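You operate a simulated robot arm through the tools that you are given. There is no shell and no other tool.

Carry out the task below with a simulated robot arm. There is one attempt and no reset: what you move stays moved.

Task
Wipe the dust off the drop screen, then hold-test the blue cartridge.
Fine: yellow wipe back after; cartridge in the nest, clamp locked, leave the set dial at 0.5 bar, hold with 0.0 bar drop, vent, free the clamp; it stays in the nest. Set down upright: blue cartridge. What is to be rubbed or washed off counts as gone when no trace of it is left.

Only the result counts: the job must be done as asked and must still hold three seconds after the hand-in. Knocking over, shifting, dropping, spilling or breaking anything else fails it.

Robot
A 6-joint arm with a fingered hand, fixed in place. Base frame: the origin is on the floor under the middle of its stand, x ahead of it, y to its left, z up; the work surface is at about z = 78. Lengths are in cm, angles in degrees, forces in N, time in s.
With the tool pointing down near the work surface it reaches from about 36 to 76 cm from the base axis. Its first joint turns from -166.0 to 166.0 degrees. Payload 4 kg.
The tool frame sits at the grasp point between the pads (the TCP): z along the fingers, y along the line on which they close. The tips reach 2.6 cm beyond it. The gripper opens to 14.8 cm; its body begins 7.3 cm behind the TCP. The gripper is a hand of 3 fingers: y runs from the thumb to the fingers, the wrist lies at [0, 0, -23.9] in the tool frame.
Orientation is that of the tool frame in the base frame, as a unit quaternion [x, y, z, w]. With the fingers straight down and closing along the base's y, the tool's x points along the base's -x, its y along +y and its z along -z.

Tools
- The arm moves only by the tool servo_tool. Its argument "commands" is a list of rows, each an object (a shift or turn left out is 0) with "rotation": the turn, a rotation vector about the base's x, y, z in degrees, a list of three; "dp": the shift along the base's x, y, z in cm, a list of three. In form: [{"rotation": [wx, wy, wz], "dp": [tx, ty, tz]}, ...]. A call has 1 to 20 rows; each row shifts and turns the commanded pose from where the row before left it. A row lasts 0.2 s, in which the tool goes at most 5 cm and 8.6 degrees; a call with a longer step from one row to the next is refused whole. Where a pose cannot be reached the arm comes as near as it can. A force on the tool above 80 N (or 10 N above the force at the start of the call, whichever is more), or a blocked arm, ends the call early, and 0.2 s more pass. In this call time passes only in rows, and 0.2 s behind the last. It gives the time, the measured TCP pose, the force on the tool (base axes), the opening and the grip force at its end, in the units of the frame above (readings bear some noise), with the torque about the TCP (base axes, N m) and any sound that the robot's microphone picked up, and new pictures: "views" is both (left out), scene, wrist or none.
- Cameras (640 x 400 px; columns grow to the right, rows downward): "scene" is fixed at [22.83, 65.24, 154.96]; the picture's right is [-0.95, 0.31, 0.00], its down [0.29, 0.86, -0.41] and it looks along [-0.13, -0.39, -0.91] (base axes); focal length 324 px, centre (320, 200). "wrist" rides on the gripper at [6.8, -3.9, -9] in the tool frame; the picture's right is [0.50, 0.87, 0.00], its down [-0.66, 0.38, -0.65] and it looks along [-0.57, 0.33, 0.76] (tool axes); focal length 222 px, centre (320, 200). There is no depth. A picture from a camera that has moved, and an enlarged one, comes with that camera's place and axes in the base frame and with its lens. The place of the scene camera against the robot may be out by one fixed shift of up to 2.5 cm in any direction.
- move_column(by): slides the trunk up (or, below 0, down) by that many cm; the arm rides with it, the base frame stays. It gives what a move gives, with no picture.
- move_fingers(finger1, finger2, thumb_bend): sets how far each is bent, from 0 (flat) to 1 (curled in); at 0.3 the hand is open as for a grip, at 0.7 the pads meet at the TCP. One left out holds its place. A second passes; each finger stops where it meets its share of the squeeze, and holds until it gets a number again. It is the only way to open and close the hand. It gives what a move gives, with no picture; readings hold the bend of each and the force on the fingers (four entries, about 0 where the hand has none), thumb and palm.
- enlarge(camera, box): a new picture of the part [left, top, right, bottom] of that camera's present view, enlarged. The clock stands still meanwhile.
- finish_job(): hands the job in; it is judged then, once.

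Nothing tells you positions but the pictures and the camera data. Unless the task says otherwise, let go and move clear before handing in.

The tools are called after "Call:" as name(argument=value, ...) on one line, values as JSON. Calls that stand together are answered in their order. servo_tool: Moves the arm, as the interface text tells. Its arguments: {"type":"object","properties":{"commands":{"type":"array"},"views":{"type":"string","enum":["both","scene","wrist","none"]}},"required":["commands"]} The other tools are called the same way: move_column (by) moves the trunk up or down; move_fingers (finger1, finger2, thumb_bend) moves the fingers one by one; enlarge (camera, box) takes an enlarged picture of a part of a camera's view; finish_job () hands the job in.

At the start:

```text
time_s: 0.0
ee_pos: [13.2, 37.47, 118.56]
tool_rot: [0.0, 1.0, 0.0, 0.001]
contact_force: [-0.6, -0.7, -0.1]
wrist_torque: [-0.01, 0.0, -0.03]
opening: 14.8
finger_force: 0.1
shape: jaw
bend: [0.3, 0.3, 0.3]
finger forces: [0.0, 0.1, 0.0, 0.1, 0.1, 0.0]
trunk travel left (down, up): [-52.5, 6.5]
```

scene: 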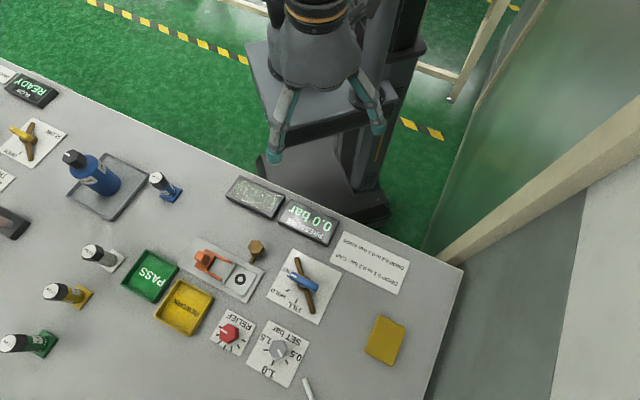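
wrist: 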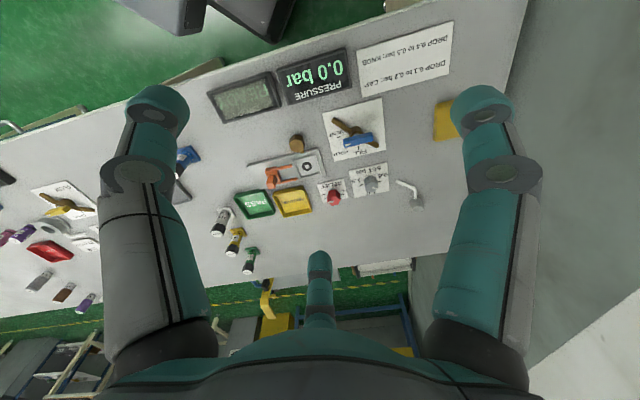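

I see a test bench with a dusty drop screen, a pressure screen, a nest with an orange clamp, a fill/hold/vent valve, a set dial, a relief knob, a yellow wipe and several cartridges. I'll look closer before moving anything.

Call:
enlarge(camera="scene", box=[180, 160, 440, 400])

Call:
enlarge(camera="scene", box=[0, 60, 220, 260])

Call:
enlarge(camera="wrist", box=[180, 20, 480, 280])

Call:
enlarge(camera="scene", box=[180, 220, 300, 330])

Call:
enlarge(camera="scene", box=[220, 170, 420, 300])

Call:
enlarge(camera="scene", box=[200, 290, 340, 400])

```text
1.67 times, centred on (310, 280) of scene
camera zoom: at [22.83, 65.24, 154.96], right [-0.95, 0.31, 0.0], down [0.29, 0.86, -0.41], along [-0.13, -0.39, -0.91], focal length 540 px, centre (337, 67)
```

zoom: 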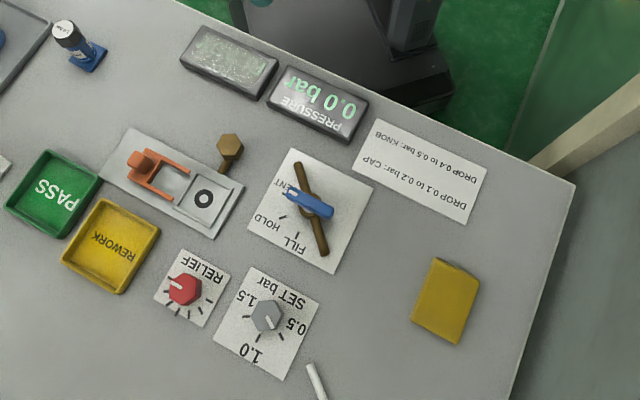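

```text
2.00 times, centred on (110, 160) of scene
camera zoom: at [22.83, 65.24, 154.96], right [-0.95, 0.31, 0.0], down [0.29, 0.86, -0.41], along [-0.13, -0.39, -0.91], focal length 649 px, centre (740, 280)
```

zoom: 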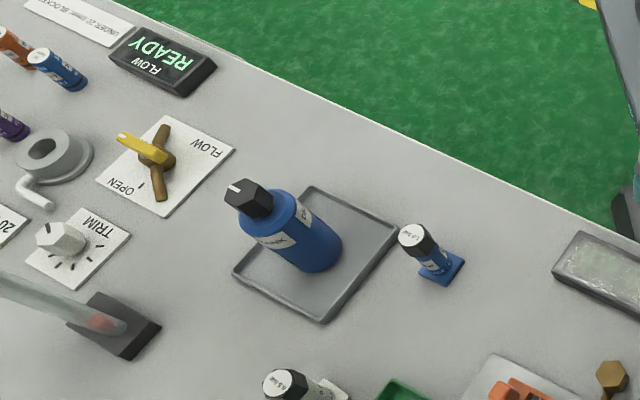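

```text
1.54 times, centred on (330, 150) of wrist
camera zoom: at [6.41, 33.47, 127.69], right [-0.5, 0.87, 0.0], down [0.66, 0.38, 0.65], along [0.57, 0.33, -0.76], focal length 342 px, centre (305, 277)
```

zoom: 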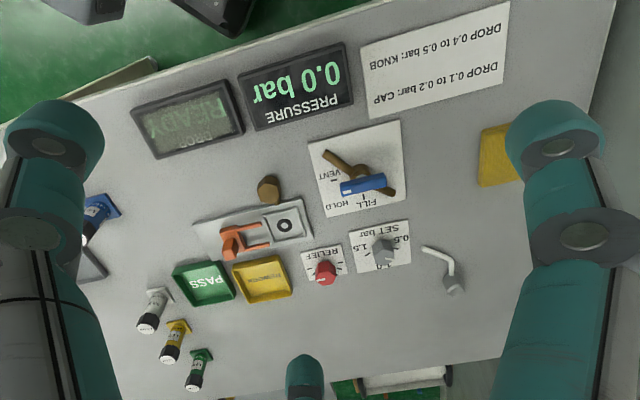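

```text
3.64 times, centred on (240, 275) of scene
camera zoom: at [22.83, 65.24, 154.96], right [-0.95, 0.31, 0.0], down [0.29, 0.86, -0.41], along [-0.13, -0.39, -0.91], focal length 1179 px, centre (611, -73)
```

zoom: 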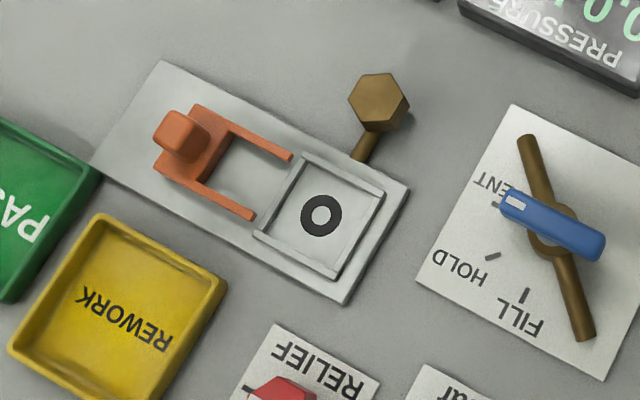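

```text
3.08 times, centred on (320, 235) of scene
camera zoom: at [22.83, 65.24, 154.96], right [-0.95, 0.31, 0.0], down [0.29, 0.86, -0.41], along [-0.13, -0.39, -0.91], focal length 998 px, centre (320, 92)
```

zoom: 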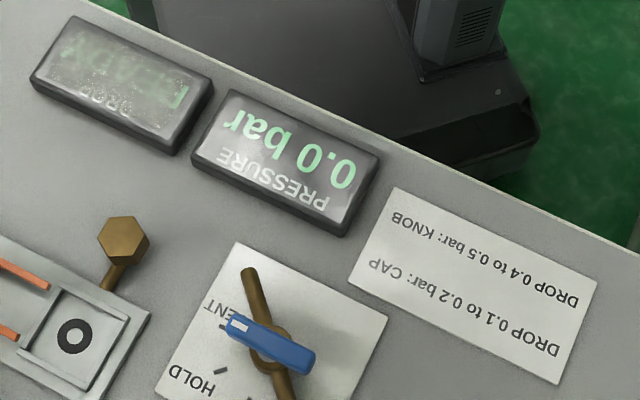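

```text
3.64 times, centred on (270, 345) of scene
camera zoom: at [22.83, 65.24, 154.96], right [-0.95, 0.31, 0.0], down [0.29, 0.86, -0.41], along [-0.13, -0.39, -0.91], focal length 1179 px, centre (502, -327)
```

zoom: 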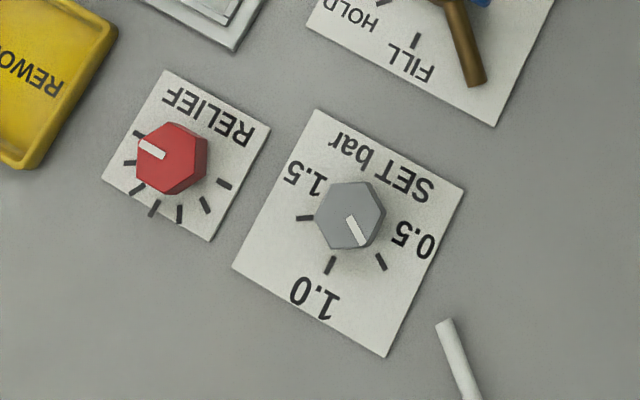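

I see the blue cartridge near the tray and small caps with text on them. I'll zoom in on those labels and the dials before choosing a plan.

Call:
enlarge(camera="scene", box=[130, 160, 210, 210])

Call:
enlarge(camera="scene", box=[0, 230, 130, 360])

Call:
enlarge(camera="scene", box=[240, 320, 320, 370])

Call:
enlarge(camera="scene", box=[0, 60, 80, 240])

Call:
enlarge(camera="scene", box=[220, 165, 300, 225])

Call:
enlarge(camera="wrist", box=[0, 120, 320, 320])

```text
8.00 times, centred on (170, 185) of scene
camera zoom: at [22.83, 65.24, 154.96], right [-0.95, 0.31, 0.0], down [0.29, 0.86, -0.41], along [-0.13, -0.39, -0.91], focal length 2594 px, centre (1520, 320)
```

zoom: 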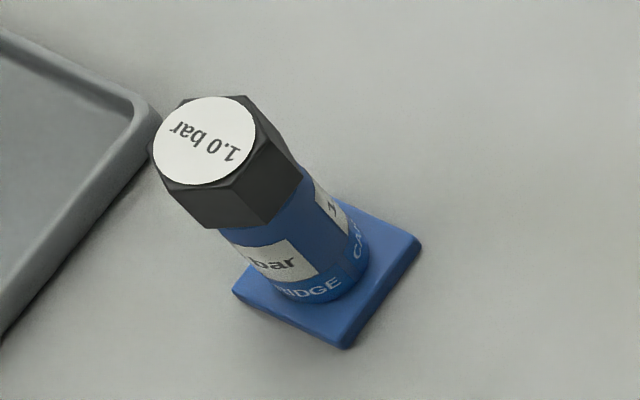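

```text
3.08 times, centred on (65, 295) of scene
camera zoom: at [22.83, 65.24, 154.96], right [-0.95, 0.31, 0.0], down [0.29, 0.86, -0.41], along [-0.13, -0.39, -0.91], focal length 998 px, centre (1105, -92)
```

zoom: 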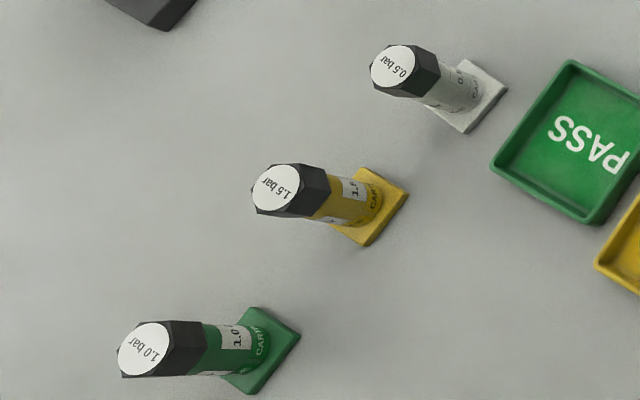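

```text
8.00 times, centred on (280, 345) of scene
camera zoom: at [22.83, 65.24, 154.96], right [-0.95, 0.31, 0.0], down [0.29, 0.86, -0.41], along [-0.13, -0.39, -0.91], focal length 2594 px, centre (640, -960)
```

zoom: 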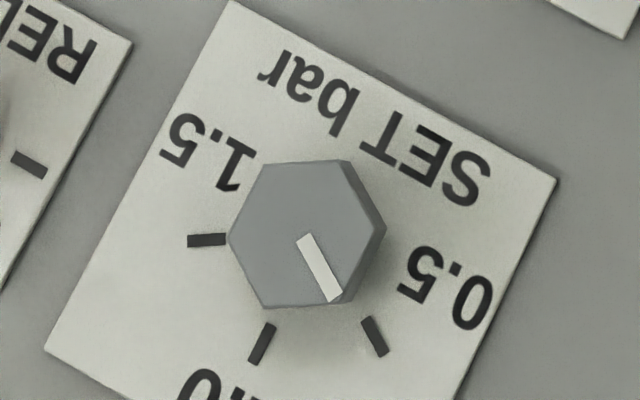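

```text
2.22 times, centred on (40, 150) of scene
camera zoom: at [22.83, 65.24, 154.96], right [-0.95, 0.31, 0.0], down [0.29, 0.86, -0.41], along [-0.13, -0.39, -0.91], focal length 721 px, centre (942, 311)
```

zoom: 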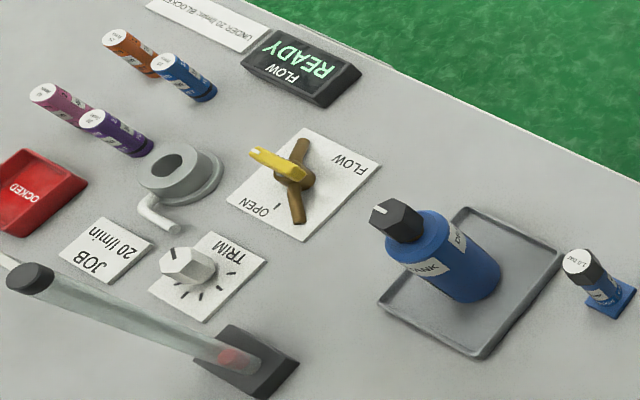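

```text
6.67 times, centred on (260, 195) of scene
camera zoom: at [22.83, 65.24, 154.96], right [-0.95, 0.31, 0.0], down [0.29, 0.86, -0.41], along [-0.13, -0.39, -0.91], focal length 2162 px, centre (720, 233)
```

zoom: 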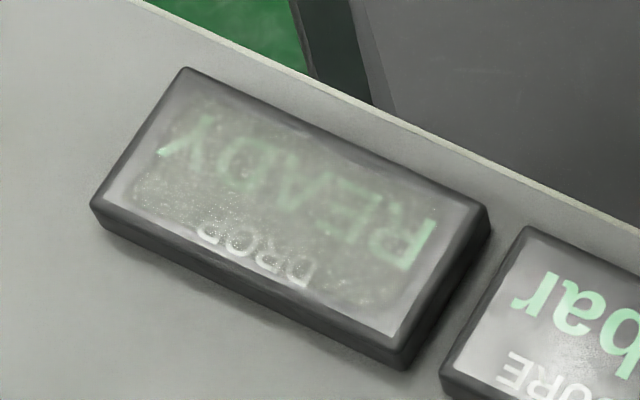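

```text
2.00 times, centred on (160, 220) of wrist
camera zoom: at [6.41, 33.47, 127.69], right [-0.5, 0.87, 0.0], down [0.66, 0.38, 0.65], along [0.57, 0.33, -0.76], focal length 444 px, centre (640, 160)
```

zoom: 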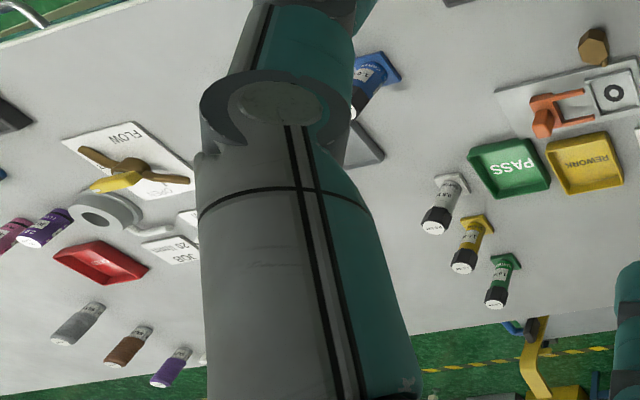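

The set dial already points at 0.5 bar. The blue cartridge stands at about [48, 19], the nest pad at about [36, 46], the drop screen at about [27, 27] and the yellow wipe at about [9, 68]. First I'll move over the wipe with the hand turned to its narrow side.

Call:
servo_tool(commands=[{"dp": [-0.4, 2.8, -2], "rotation": [0, 0, 7]}, {"dp": [-0.4, 2.8, -2], "rotation": [0, 0, 7]}, {"dp": [-0.4, 2.8, -2], "rotation": [0, 0, 7]}, {"dp": [-0.4, 2.8, -2], "rotation": [0, 0, 7]}, {"dp": [-0.4, 2.8, -2], "rotation": [0, 0, 7]}, {"dp": [-0.4, 2.8, -2], "rotation": [0, 0, 7]}, {"dp": [-0.4, 2.8, -2], "rotation": [0, 0, 7]}, {"dp": [-0.4, 2.8, -2]}, {"dp": [-0.4, 2.8, -2]}, {"dp": [-0.4, 2.8, -2]}], views="both")

```text
time_s: 2.2
ee_pos: [9.01, 65.49, 98.54]
tool_rot: [-0.414, 0.91, 0.0, 0.0]
contact_force: [-0.2, 0.1, 0.0]
wrist_torque: [-0.02, -0.01, 0.01]
opening: 14.8
finger_force: 0.1
shape: jaw
bend: [0.3, 0.3, 0.3]
finger forces: [0.0, 0.1, 0.1, 0.0, 0.1, 0.0]
trunk travel left (down, up): [-52.5, 6.5]
camera wrist: at [7.54, 57.83, 107.59], right [-0.98, 0.19, 0.0], down [0.14, 0.74, 0.65], along [0.12, 0.64, -0.76], focal length 222 px, centre (320, 200)
```

scene: 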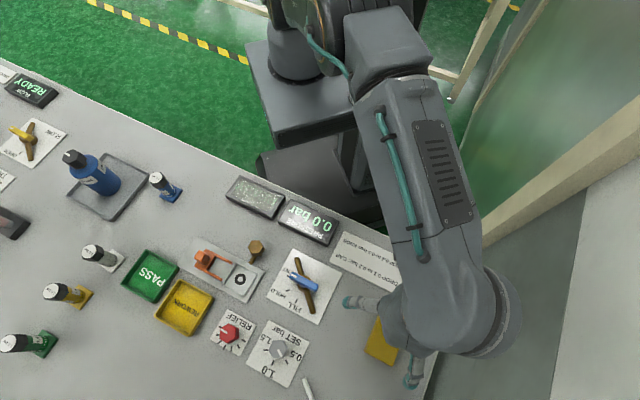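
wrist: 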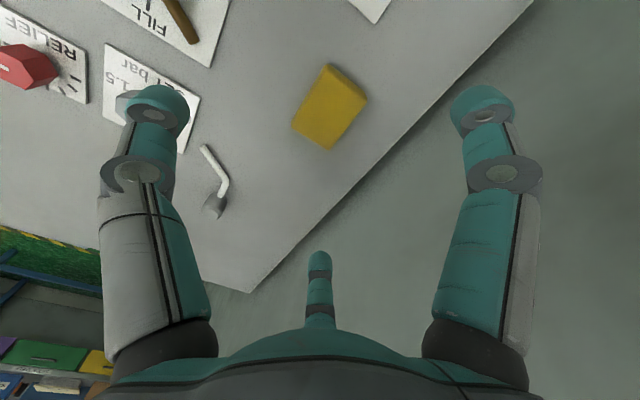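

The wipe lies at about [8.3, 67.8], roughly 6 x 8.7 cm, with its long side along the base's 45° diagonal. I'll check its thickness and the white bent tool before reaching for it.

Call:
enlarge(camera="wrist", box=[270, 40, 400, 170])

Call:
enlarge(camera="wrist", box=[0, 0, 260, 240])

Call:
enlarge(camera="wrist", box=[60, 60, 580, 400])

```text
3.08 times, centred on (335, 105) of wrist
camera zoom: at [7.54, 57.83, 107.59], right [-0.98, 0.19, 0.0], down [0.14, 0.74, 0.65], along [0.12, 0.64, -0.76], focal length 684 px, centre (274, 492)
```

zoom: 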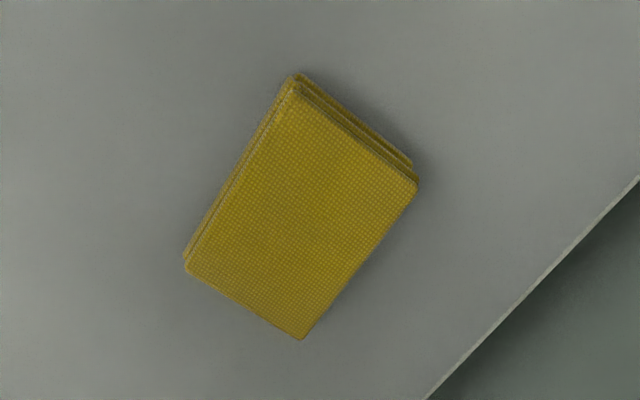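

```text
1.67 times, centred on (130, 120) of wrist
camera zoom: at [7.54, 57.83, 107.59], right [-0.98, 0.19, 0.0], down [0.14, 0.74, 0.65], along [0.12, 0.64, -0.76], focal length 370 px, centre (637, 333)
```

zoom: 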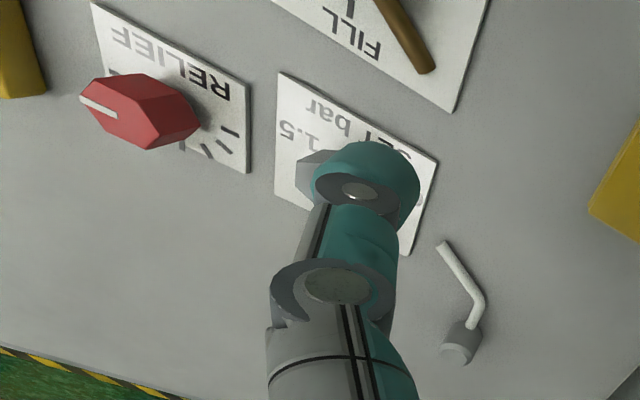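

```text
1.18 times, centred on (320, 230) of wrist
camera zoom: at [7.54, 57.83, 107.59], right [-0.98, 0.19, 0.0], down [0.14, 0.74, 0.65], along [0.12, 0.64, -0.76], focal length 261 px, centre (320, 165)
```

zoom: 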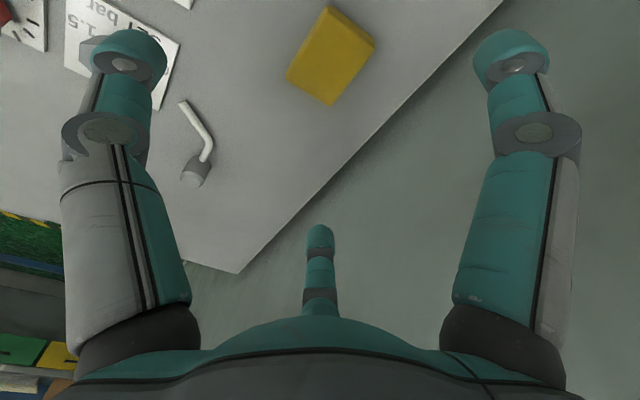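

The wipe is a folded cloth about 6 x 8 x 1.8 cm centred near [8.4, 67.7]. Before gripping I'll bend the fingers in free air to learn how opening and tip height change.

Call:
move_fingers(finger1=0.5, finger2=0.5, thumb_bend=0.5)

Call:
enlarge(camera="wrist", box=[0, 0, 640, 400])

Call:
enlarge(camera="scene", box=[310, 260, 470, 400])

```text
time_s: 3.2
ee_pos: [9.12, 65.54, 98.5]
tool_rot: [-0.414, 0.91, 0.0, 0.0]
contact_force: [-0.4, -0.3, 0.0]
wrist_torque: [0.0, 0.01, 0.02]
opening: 6.28
finger_force: 0.1
shape: fingers
bend: [0.5, 0.5, 0.5]
finger forces: [0.0, 0.0, 0.0, 0.1, 0.0, 0.1]
trunk travel left (down, up): [-52.5, 6.5]
```

```text
1.00 times, centred on (320, 200) of wrist (not enlarged: the box is as wide or as high as the picture)
camera zoom: at [7.54, 57.78, 107.62], right [-0.98, 0.19, 0.0], down [0.14, 0.74, 0.65], along [0.12, 0.64, -0.76], focal length 222 px, centre (320, 200)
```

zoom: 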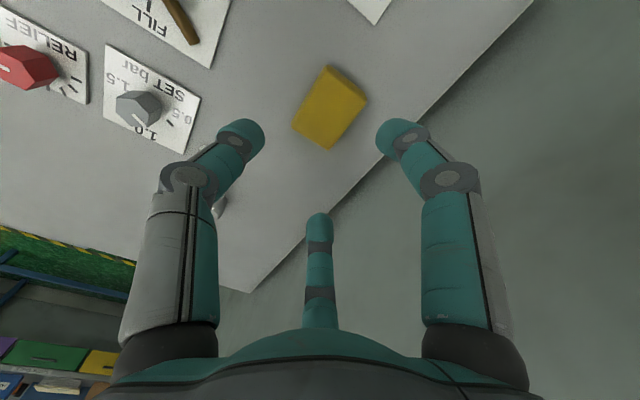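

```text
2.86 times, centred on (390, 330) of scene
camera zoom: at [22.83, 65.24, 154.96], right [-0.95, 0.31, 0.0], down [0.29, 0.86, -0.41], along [-0.13, -0.39, -0.91], focal length 926 px, centre (120, -171)
```

zoom: 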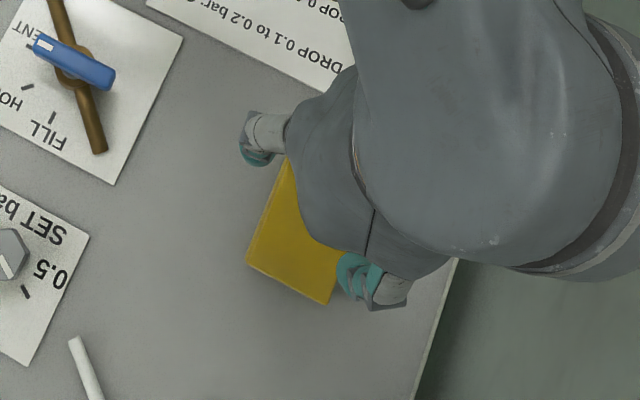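

Opening is about 6.3 cm at bend 0.5, and the three fingers close radially like a chuck. I'll open again, turn the hand so its y lies along the wipe's long side, and come lower over the wipe.

Call:
move_fingers(finger1=0.36, finger2=0.36, thumb_bend=0.34)

Call:
servo_tool(commands=[{"dp": [-0.07, 0.2, -0.5], "rotation": [0, 0, -8.5]}, {"dp": [-0.07, 0.2, -0.5], "rotation": [0, 0, -8.5]}, {"dp": [-0.07, 0.2, -0.5], "rotation": [0, 0, -8.5]}, {"dp": [-0.07, 0.2, -0.5], "rotation": [0, 0, -8.5]}, {"dp": [-0.07, 0.2, -0.5], "rotation": [0, 0, -8.5]}, {"dp": [-0.07, 0.2, -0.5], "rotation": [0, 0, -8.5]}, {"dp": [-0.07, 0.2, -0.5], "rotation": [0, 0, -8.5]}, {"dp": [-0.07, 0.2, -0.5], "rotation": [0, 0, -8.5]}, {"dp": [-0.07, 0.2, -0.5], "rotation": [0, 0, -8.5]}, {"dp": [-0.07, 0.2, -0.5], "rotation": [0, 0, -8.5]}, {"dp": [0, 0.2, -0.5], "rotation": [0, 0, -8.5]}], views="both")

```text
time_s: 4.2
ee_pos: [8.95, 65.5, 98.61]
tool_rot: [-0.415, 0.91, 0.001, 0.0]
contact_force: [0.1, -0.7, -0.3]
wrist_torque: [0.03, 0.0, -0.02]
opening: 11.1
finger_force: 0.2
shape: fingers
bend: [0.36, 0.36, 0.34]
finger forces: [0.0, 0.0, 0.1, 0.0, 0.0, 0.0]
trunk travel left (down, up): [-52.5, 6.5]
```

```text
time_s: 6.6
ee_pos: [8.51, 67.61, 93.06]
tool_rot: [0.381, 0.925, 0.0, 0.0]
contact_force: [-0.1, 0.0, 0.3]
wrist_torque: [-0.03, 0.01, 0.01]
opening: 11.07
finger_force: 0.1
shape: fingers
bend: [0.36, 0.36, 0.34]
finger forces: [0.0, 0.0, 0.1, 0.0, 0.1, 0.0]
trunk travel left (down, up): [-52.5, 6.5]
camera wrist: at [0.88, 69.57, 102.13], right [0.25, 0.97, 0.0], down [0.73, -0.19, 0.65], along [0.63, -0.17, -0.76], focal length 222 px, centre (320, 200)
```

scene: 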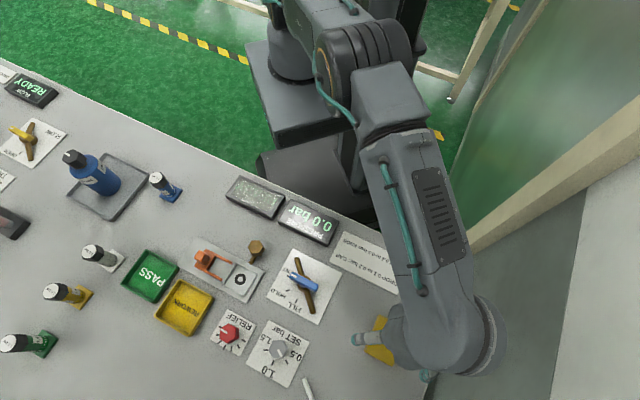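
wrist: 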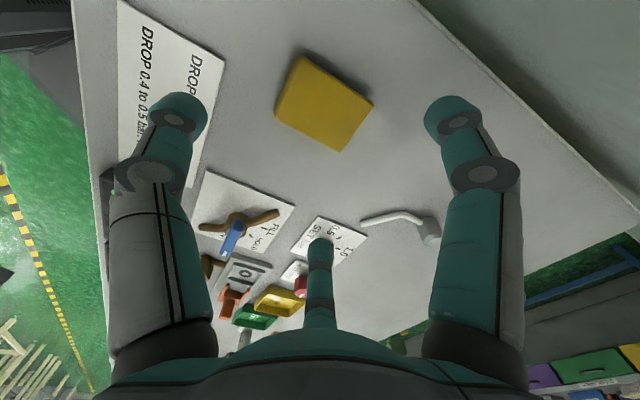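

The hand is now aligned with the wipe's diagonal. I'll enlarge to fix the wipe's corners and check the alignment before descending.

Call:
enlarge(camera="wrist", box=[250, 30, 410, 170])

```text
2.86 times, centred on (330, 100) of wrist
camera zoom: at [0.88, 69.57, 102.13], right [0.25, 0.97, 0.0], down [0.73, -0.19, 0.65], along [0.63, -0.17, -0.76], focal length 635 px, centre (291, 486)
```

zoom: 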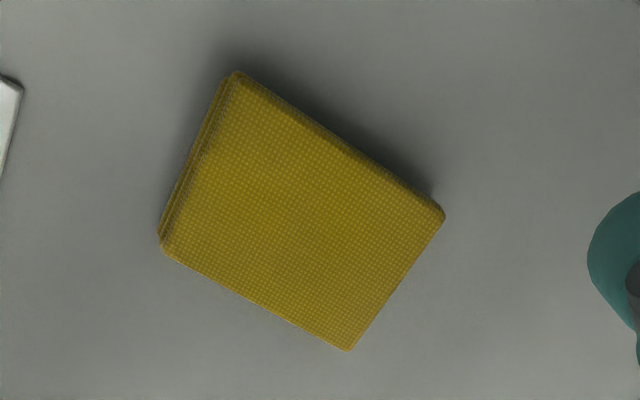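

The wipe's centre measures [8.5, 67.8] and the hand is above it. I'll descend, slowing down near the table to feel for contact.

Call:
servo_tool(commands=[{"dp": [0, 0.2, -2.5]}, {"dp": [0, 0, -2.5]}, {"dp": [0, 0, -2.5]}, {"dp": [0, 0, -1.5]}, {"dp": [0, 0, -0.5]}, {"dp": [0, 0, -0.5]}], views="both")

```text
time_s: 8.0
ee_pos: [8.61, 67.75, 83.08]
tool_rot: [0.378, 0.926, 0.0, 0.0]
contact_force: [-0.4, 0.4, 0.0]
wrist_torque: [-0.01, -0.02, 0.02]
opening: 11.07
finger_force: 0.0
shape: fingers
bend: [0.36, 0.36, 0.34]
finger forces: [0.0, 0.0, 0.0, 0.0, 0.0, 0.0]
trunk travel left (down, up): [-52.5, 6.5]
camera wrist: at [0.96, 69.69, 92.11], right [0.25, 0.97, 0.0], down [0.73, -0.19, 0.65], along [0.63, -0.16, -0.76], focal length 222 px, centre (320, 200)
```

scene: 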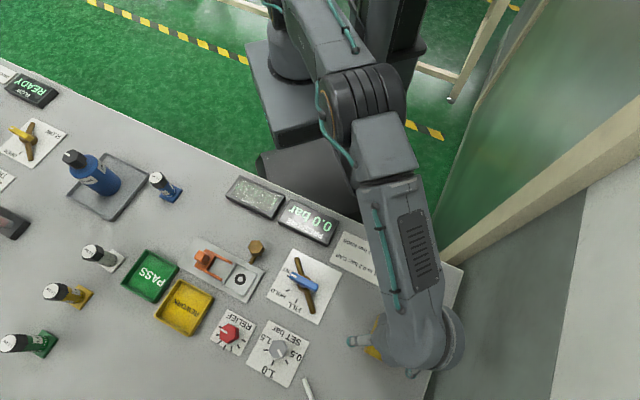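
wrist: 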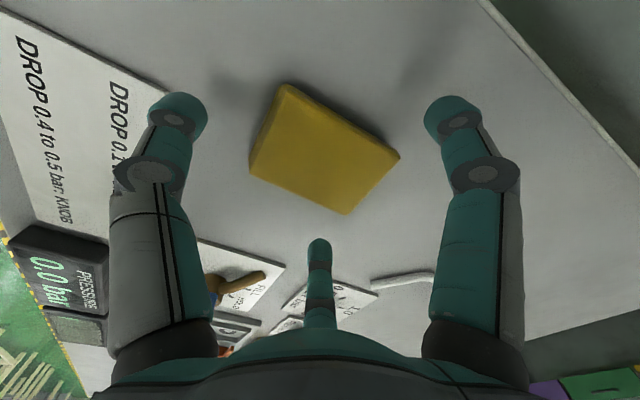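

No contact yet at TCP z 83.1. I'll go down in small steps to feel the table.

Call:
servo_tool(commands=[{"dp": [0, 0, -0.3]}, {"dp": [0, 0, -0.3]}, {"dp": [0, 0, -0.3]}, {"dp": [0, 0, -0.3]}, {"dp": [0, 0, -0.3]}], views="wrist")

```text
time_s: 9.2
ee_pos: [8.43, 67.78, 81.59]
tool_rot: [0.379, 0.926, 0.0, 0.0]
contact_force: [-0.1, -0.7, -0.2]
wrist_torque: [0.0, -0.03, 0.0]
opening: 11.05
finger_force: 0.0
shape: fingers
bend: [0.36, 0.36, 0.34]
finger forces: [0.0, 0.0, 0.1, 0.1, 0.1, 0.0]
trunk travel left (down, up): [-52.5, 6.5]
camera wrist: at [0.91, 69.73, 90.62], right [0.25, 0.97, 0.0], down [0.73, -0.19, 0.65], along [0.63, -0.16, -0.76], focal length 222 px, centre (320, 200)
```

wrist: 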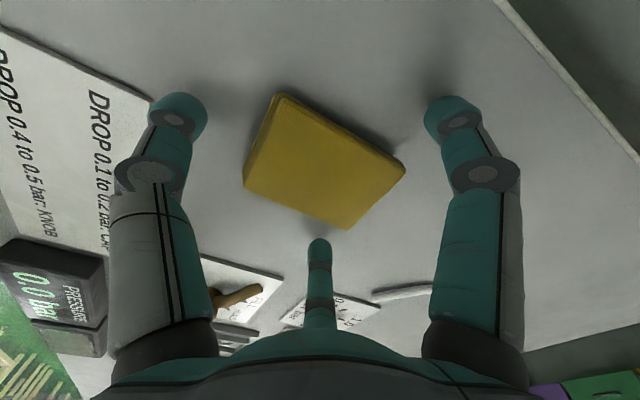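

Still clear of the table at z 81.6. I'll lower a little more so the tips grip the upper part of the wipe and leave its underside sticking out, then close gently.

Call:
servo_tool(commands=[{"dp": [0, 0, -0.25]}, {"dp": [0, 0, -0.2]}], views="none")

Call:
move_fingers(finger1=0.46, finger2=0.46, thumb_bend=0.44)

Call:
enlarge(camera="wrist", box=[100, 50, 540, 325])

```text
time_s: 9.8
ee_pos: [8.38, 67.72, 81.07]
tool_rot: [0.379, 0.925, 0.0, 0.0]
contact_force: [-0.2, -0.1, 0.1]
wrist_torque: [0.05, 0.02, -0.01]
opening: 11.07
finger_force: 0.0
shape: fingers
bend: [0.36, 0.36, 0.34]
finger forces: [0.0, 0.0, 0.1, 0.0, 0.0, 0.0]
trunk travel left (down, up): [-52.5, 6.5]
```

```text
time_s: 10.8
ee_pos: [8.37, 67.77, 81.29]
tool_rot: [0.379, 0.926, 0.002, 0.0]
contact_force: [0.8, 2.2, 11.9]
wrist_torque: [0.12, -0.26, 0.02]
opening: 8.19
finger_force: 5.3
shape: fingers
bend: [0.44, 0.44, 0.44]
finger forces: [4.0, 6.3, 0.0, 0.0, 1.4, 0.1]
trunk travel left (down, up): [-52.5, 6.5]
```

```text
1.45 times, centred on (320, 188) of wrist
camera zoom: at [0.88, 69.69, 90.4], right [0.25, 0.97, 0.0], down [0.73, -0.19, 0.65], along [0.63, -0.16, -0.76], focal length 323 px, centre (320, 218)
```

zoom: 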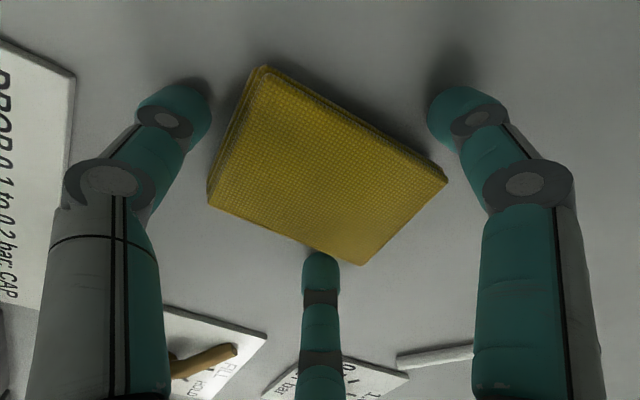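

The fingertips reached the table while curling (12 N upward). I'll raise the hand about 0.9 cm and then close further on the wipe.

Call:
servo_tool(commands=[{"dp": [0, 0, 0.5]}, {"dp": [0, 0, 0.5]}], views="none")

Call:
move_fingers(finger1=0.5, finger2=0.5, thumb_bend=0.46)

Call:
enlarge(camera="wrist", box=[100, 50, 540, 325])

```text
time_s: 11.4
ee_pos: [8.34, 67.82, 81.99]
tool_rot: [0.378, 0.926, -0.001, -0.001]
contact_force: [0.7, -0.3, 0.1]
wrist_torque: [0.02, 0.03, -0.01]
opening: 7.92
finger_force: 0.1
shape: fingers
bend: [0.46, 0.46, 0.44]
finger forces: [0.0, 0.0, 0.1, 0.1, 0.0, 0.0]
trunk travel left (down, up): [-52.5, 6.5]
```

```text
time_s: 12.4
ee_pos: [8.46, 67.79, 82.16]
tool_rot: [0.378, 0.926, 0.0, 0.0]
contact_force: [-0.7, -0.7, -0.8]
wrist_torque: [0.05, -0.01, -0.02]
opening: 6.96
finger_force: 0.1
shape: fingers
bend: [0.5, 0.5, 0.46]
finger forces: [0.1, 0.1, 0.0, 0.0, 0.0, 0.0]
trunk travel left (down, up): [-52.5, 6.5]
```

```text
1.45 times, centred on (320, 188) of wrist
camera zoom: at [0.87, 69.73, 91.25], right [0.25, 0.97, 0.0], down [0.73, -0.19, 0.65], along [0.63, -0.16, -0.76], focal length 323 px, centre (320, 218)
```

zoom: 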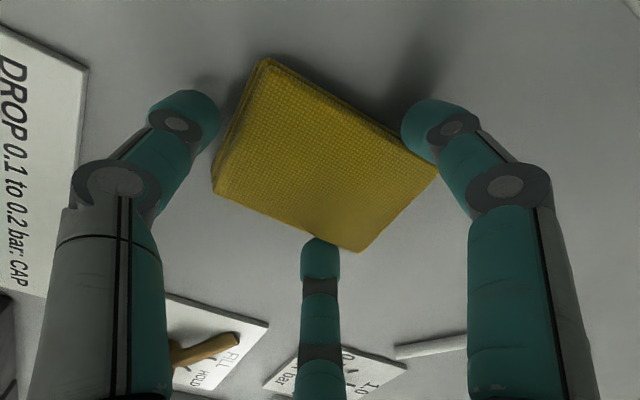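

The fingers are just at the wipe's edges. I'll close onto it now.

Call:
move_fingers(finger1=0.58, finger2=0.58, thumb_bend=0.55)

Call:
enlarge(camera="wrist", box=[100, 50, 540, 325])

```text
time_s: 13.4
ee_pos: [8.43, 67.81, 82.18]
tool_rot: [0.379, 0.925, 0.0, 0.0]
contact_force: [-0.3, -0.5, -0.3]
wrist_torque: [-0.04, 0.0, -0.02]
opening: 6.21
finger_force: 7.6
shape: fingers
bend: [0.51, 0.51, 0.51]
finger forces: [4.6, 4.6, 0.0, 0.0, 6.5, 0.0]
trunk travel left (down, up): [-52.5, 6.5]
```

```text
1.45 times, centred on (320, 188) of wrist
camera zoom: at [0.87, 69.73, 91.25], right [0.25, 0.97, 0.0], down [0.73, -0.19, 0.65], along [0.63, -0.16, -0.76], focal length 323 px, centre (320, 218)
```

zoom: 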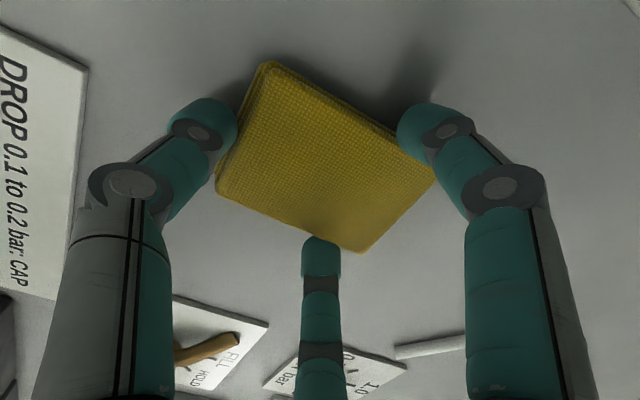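

All three fingers grip the wipe with about 5–6 N each. I'll lift slightly and check that it comes along.

Call:
servo_tool(commands=[{"dp": [0, 0, 0.5]}, {"dp": [0, 0, 1]}, {"dp": [0, 0, 2]}, {"dp": [0, 0, 3]}, {"dp": [0, 0, 3]}], views="both")

```text
time_s: 14.6
ee_pos: [8.51, 67.77, 91.52]
tool_rot: [0.378, 0.926, 0.0, 0.0]
contact_force: [-0.9, -0.4, 0.4]
wrist_torque: [-0.02, 0.0, -0.01]
opening: 6.19
finger_force: 7.8
shape: fingers
bend: [0.51, 0.51, 0.51]
finger forces: [4.7, 4.5, 0.0, 0.1, 6.4, 0.1]
trunk travel left (down, up): [-52.5, 6.5]
camera wrist: at [0.99, 69.67, 100.63], right [0.25, 0.97, 0.0], down [0.73, -0.19, 0.65], along [0.63, -0.16, -0.76], focal length 222 px, centre (320, 200)
```

scene: 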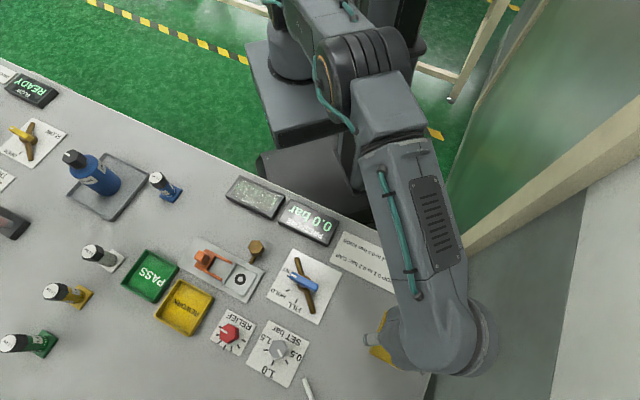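
wrist: 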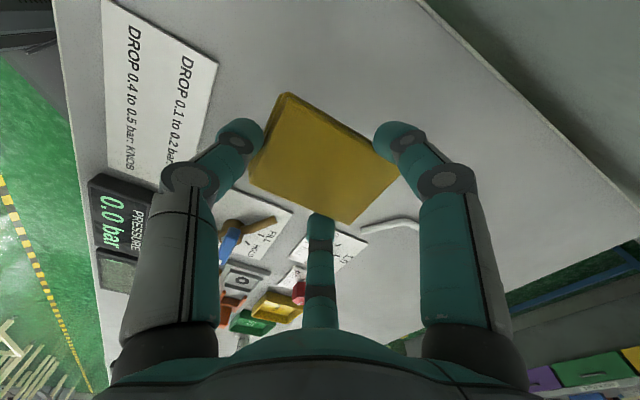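

The wipe is held level. I'll carry it high over the bench to a viewing spot beside the drop screen.

Call:
servo_tool(commands=[{"dp": [0, 0, 4]}, {"dp": [0, 0, 4.5]}, {"dp": [2.04, -3.4, 0]}, {"dp": [2.04, -3.4, 0]}, {"dp": [2.04, -3.4, 0]}, {"dp": [2.04, -3.4, 0]}, {"dp": [2.04, -3.4, 0]}, {"dp": [2.04, -3.4, 0]}, {"dp": [2.04, -3.4, 0]}, {"dp": [2.04, -3.4, 0]}, {"dp": [2.04, -3.4, 0]}, {"dp": [2.04, -3.4, 0]}, {"dp": [2.04, -3.4, 0]}, {"dp": [2.04, -3.4, 0]}], views="both")

```text
time_s: 17.6
ee_pos: [33.09, 27.07, 100.1]
tool_rot: [0.378, 0.926, 0.0, 0.0]
contact_force: [0.1, 0.5, -0.8]
wrist_torque: [-0.01, 0.01, -0.01]
opening: 6.11
finger_force: 7.5
shape: fingers
bend: [0.51, 0.51, 0.51]
finger forces: [4.4, 4.3, 0.0, 0.1, 5.8, 0.0]
trunk travel left (down, up): [-52.5, 6.5]
camera wrist: at [25.54, 28.97, 109.19], right [0.25, 0.97, 0.0], down [0.73, -0.19, 0.65], along [0.63, -0.16, -0.76], focal length 222 px, centre (320, 200)
```

scene: 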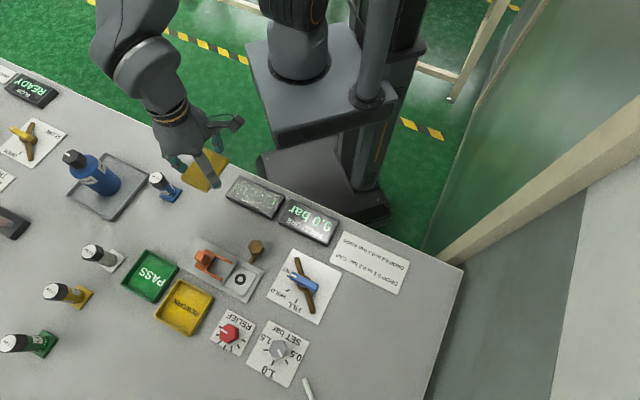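
wrist: 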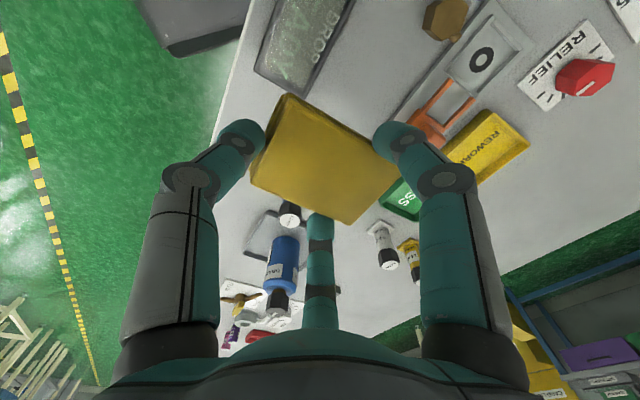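

I can see the drop screen at the top of the wrist view. I'll enlarge it to locate its edges and height.

Call:
enlarge(camera="wrist", box=[200, 0, 440, 120])

Call:
enlarge(camera="wrist", box=[350, 0, 600, 160])

Call:
enlarge(camera="scene", box=[140, 130, 300, 230])

```text
2.67 times, centred on (320, 60) of wrist
camera zoom: at [25.54, 28.97, 109.19], right [0.25, 0.97, 0.0], down [0.73, -0.19, 0.65], along [0.63, -0.16, -0.76], focal length 592 px, centre (320, 573)
```

zoom: 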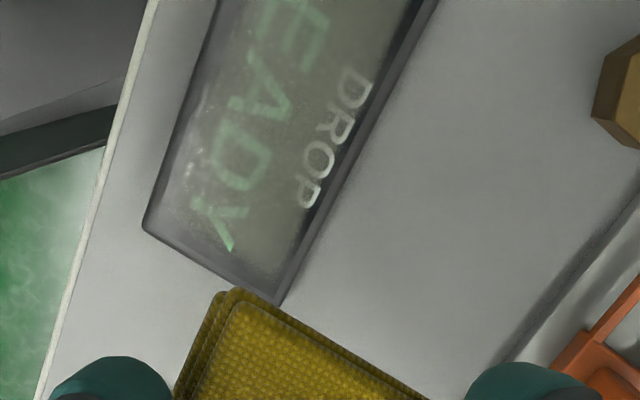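

```text
2.50 times, centred on (475, 80) of wrist
camera zoom: at [25.54, 28.97, 109.19], right [0.25, 0.97, 0.0], down [0.73, -0.19, 0.65], along [0.63, -0.16, -0.76], focal length 555 px, centre (-68, 500)
```

zoom: 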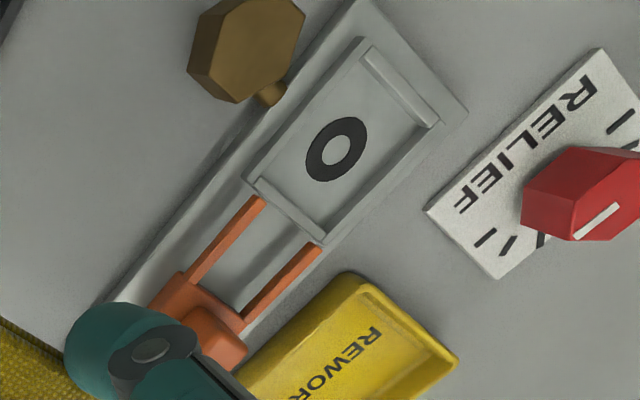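

```text
4.00 times, centred on (220, 180) of scene
camera zoom: at [22.83, 65.24, 154.96], right [-0.95, 0.31, 0.0], down [0.29, 0.86, -0.41], along [-0.13, -0.39, -0.91], focal length 1297 px, centre (720, 280)
```

zoom: 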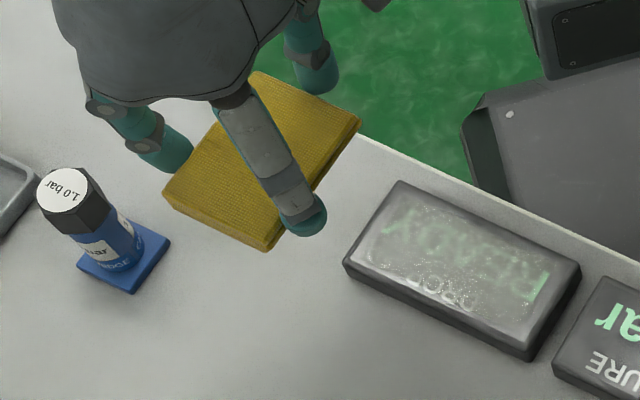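

The screen is a flat slab about 13 x 6.4 cm centred near [26.5, 26.8], top near z 80. The wipe's underside is about 4.2 cm below the TCP, so contact should come near TCP z 84. I'll go above its middle.

Call:
servo_tool(commands=[{"dp": [-2.2, -0.1, -3]}, {"dp": [-2.2, -0.1, -3]}, {"dp": [-2.2, -0.1, -3]}, {"dp": [0, 0, -2.5]}], views="both")

Call:
enlarge(camera="scene", box=[180, 140, 340, 240])

```text
time_s: 18.6
ee_pos: [26.37, 26.82, 88.78]
tool_rot: [0.379, 0.926, 0.0, -0.001]
contact_force: [0.5, -0.1, 0.6]
wrist_torque: [-0.01, -0.01, 0.0]
opening: 6.09
finger_force: 6.9
shape: fingers
bend: [0.51, 0.51, 0.51]
finger forces: [4.5, 4.4, 0.1, 0.1, 5.7, 0.1]
trunk travel left (down, up): [-52.5, 6.5]
camera wrist: at [18.83, 28.81, 97.79], right [0.25, 0.97, 0.0], down [0.73, -0.19, 0.65], along [0.63, -0.16, -0.76], focal length 222 px, centre (320, 200)
```

scene: 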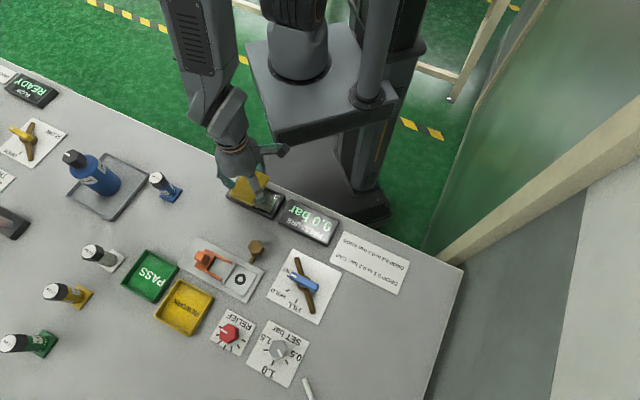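
wrist: 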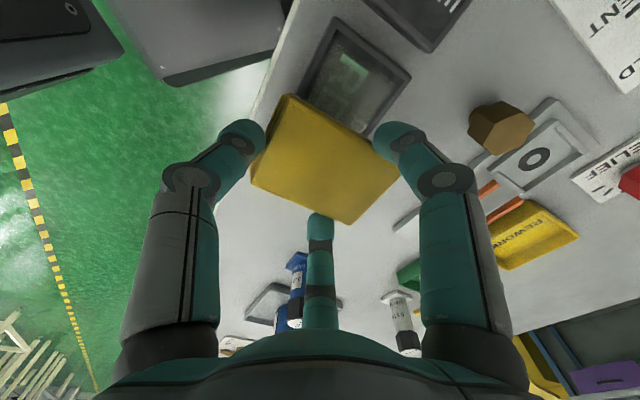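

```text
4.00 times, centred on (260, 190) of scene
camera zoom: at [22.83, 65.24, 154.96], right [-0.95, 0.31, 0.0], down [0.29, 0.86, -0.41], along [-0.13, -0.39, -0.91], focal length 1297 px, centre (560, 240)
```

zoom: 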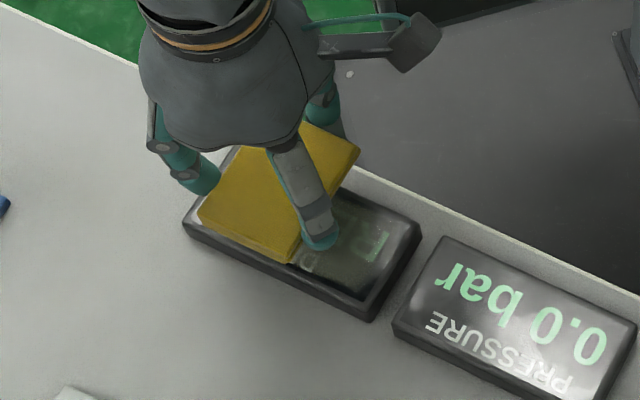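

From this view the screen's centre measures about [26.4, 27.2]. I'll shift slightly and descend in small steps until the wipe touches.

Call:
servo_tool(commands=[{"dp": [0, 0.4, -1.5]}, {"dp": [0, 0, -1.2]}, {"dp": [0, 0, -0.6]}, {"dp": [0, 0, -0.3]}, {"dp": [0, 0, -0.2]}, {"dp": [0, 0, -0.2]}], views="scene")

Call:
enlarge(camera="scene", box=[180, 140, 340, 240])

```text
time_s: 20.0
ee_pos: [26.21, 26.96, 84.59]
tool_rot: [0.379, 0.925, 0.001, 0.001]
contact_force: [-0.4, -0.6, 0.0]
wrist_torque: [-0.03, 0.02, -0.04]
opening: 6.13
finger_force: 7.4
shape: fingers
bend: [0.51, 0.51, 0.51]
finger forces: [4.5, 4.2, 0.0, 0.0, 5.7, 0.1]
trunk travel left (down, up): [-52.5, 6.5]
```

scene: 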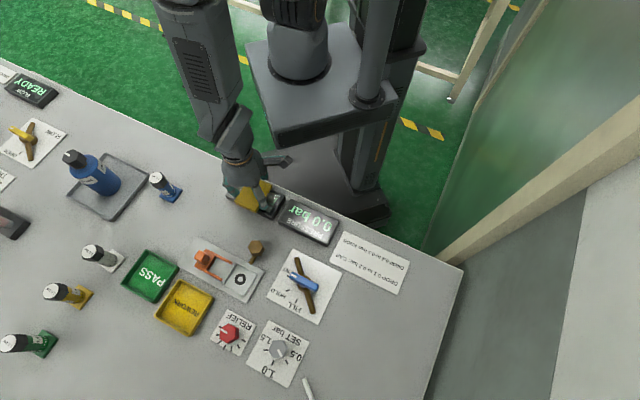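

```text
4.00 times, centred on (260, 190) of scene
camera zoom: at [22.83, 65.24, 154.96], right [-0.95, 0.31, 0.0], down [0.29, 0.86, -0.41], along [-0.13, -0.39, -0.91], focal length 1297 px, centre (560, 240)
```

zoom: 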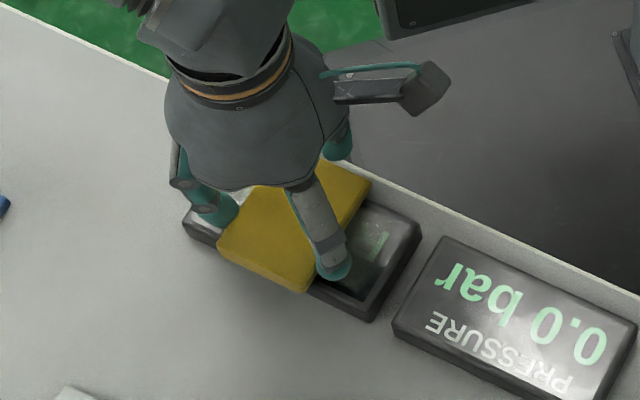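

The wipe is over the middle of the screen, not yet touching. I'll keep lowering in small steps.

Call:
servo_tool(commands=[{"dp": [0.1, 0.2, -0.2]}, {"dp": [0, 0, -0.2]}, {"dp": [0, 0, -0.15]}], views="none")

```text
time_s: 20.8
ee_pos: [26.38, 27.29, 84.14]
tool_rot: [0.378, 0.926, 0.0, 0.0]
contact_force: [-1.5, -2.2, 8.5]
wrist_torque: [-0.09, 0.12, 0.01]
opening: 5.96
finger_force: 7.4
shape: fingers
bend: [0.51, 0.51, 0.51]
finger forces: [4.4, 4.4, 0.0, 0.0, 6.7, 0.0]
trunk travel left (down, up): [-52.5, 6.5]
```

The wipe touches at TCP z about 84.1 with 8 N. I'll ease off a touch and sweep along the screen toward its left end.

Call:
servo_tool(commands=[{"dp": [-0.4, 0.4, 0.05]}, {"dp": [-0.53, 0.53, 0]}, {"dp": [-0.53, 0.53, 0]}, {"dp": [-0.53, 0.53, 0]}, {"dp": [-0.53, 0.53, 0]}, {"dp": [-0.53, 0.53, 0]}], views="scene")

Call:
enlarge(camera="scene", box=[180, 140, 340, 240])

```text
time_s: 22.2
ee_pos: [23.24, 30.31, 84.15]
tool_rot: [0.378, 0.926, 0.001, -0.001]
contact_force: [1.8, -2.6, 5.5]
wrist_torque: [-0.12, -0.09, 0.04]
opening: 5.83
finger_force: 7.5
shape: fingers
bend: [0.52, 0.5, 0.52]
finger forces: [3.9, 5.4, 0.0, 0.0, 5.3, 0.0]
trunk travel left (down, up): [-52.5, 6.5]
```

scene: 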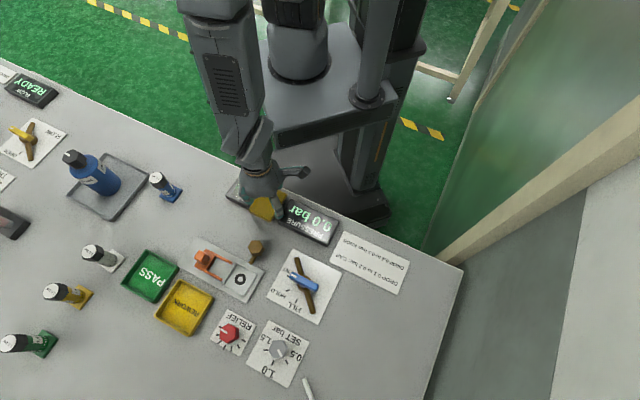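

```text
4.00 times, centred on (260, 190) of scene
camera zoom: at [22.83, 65.24, 154.96], right [-0.95, 0.31, 0.0], down [0.29, 0.86, -0.41], along [-0.13, -0.39, -0.91], focal length 1297 px, centre (560, 240)
```

zoom: 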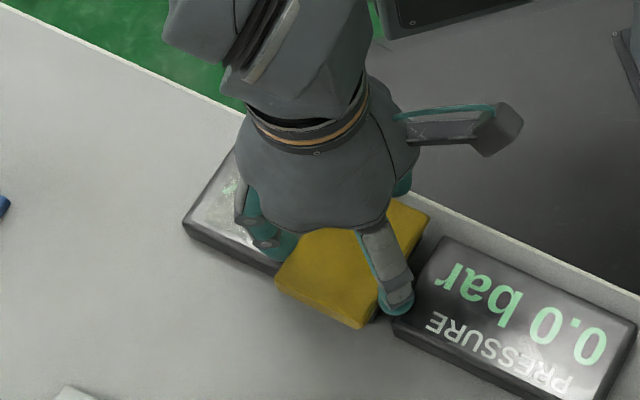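

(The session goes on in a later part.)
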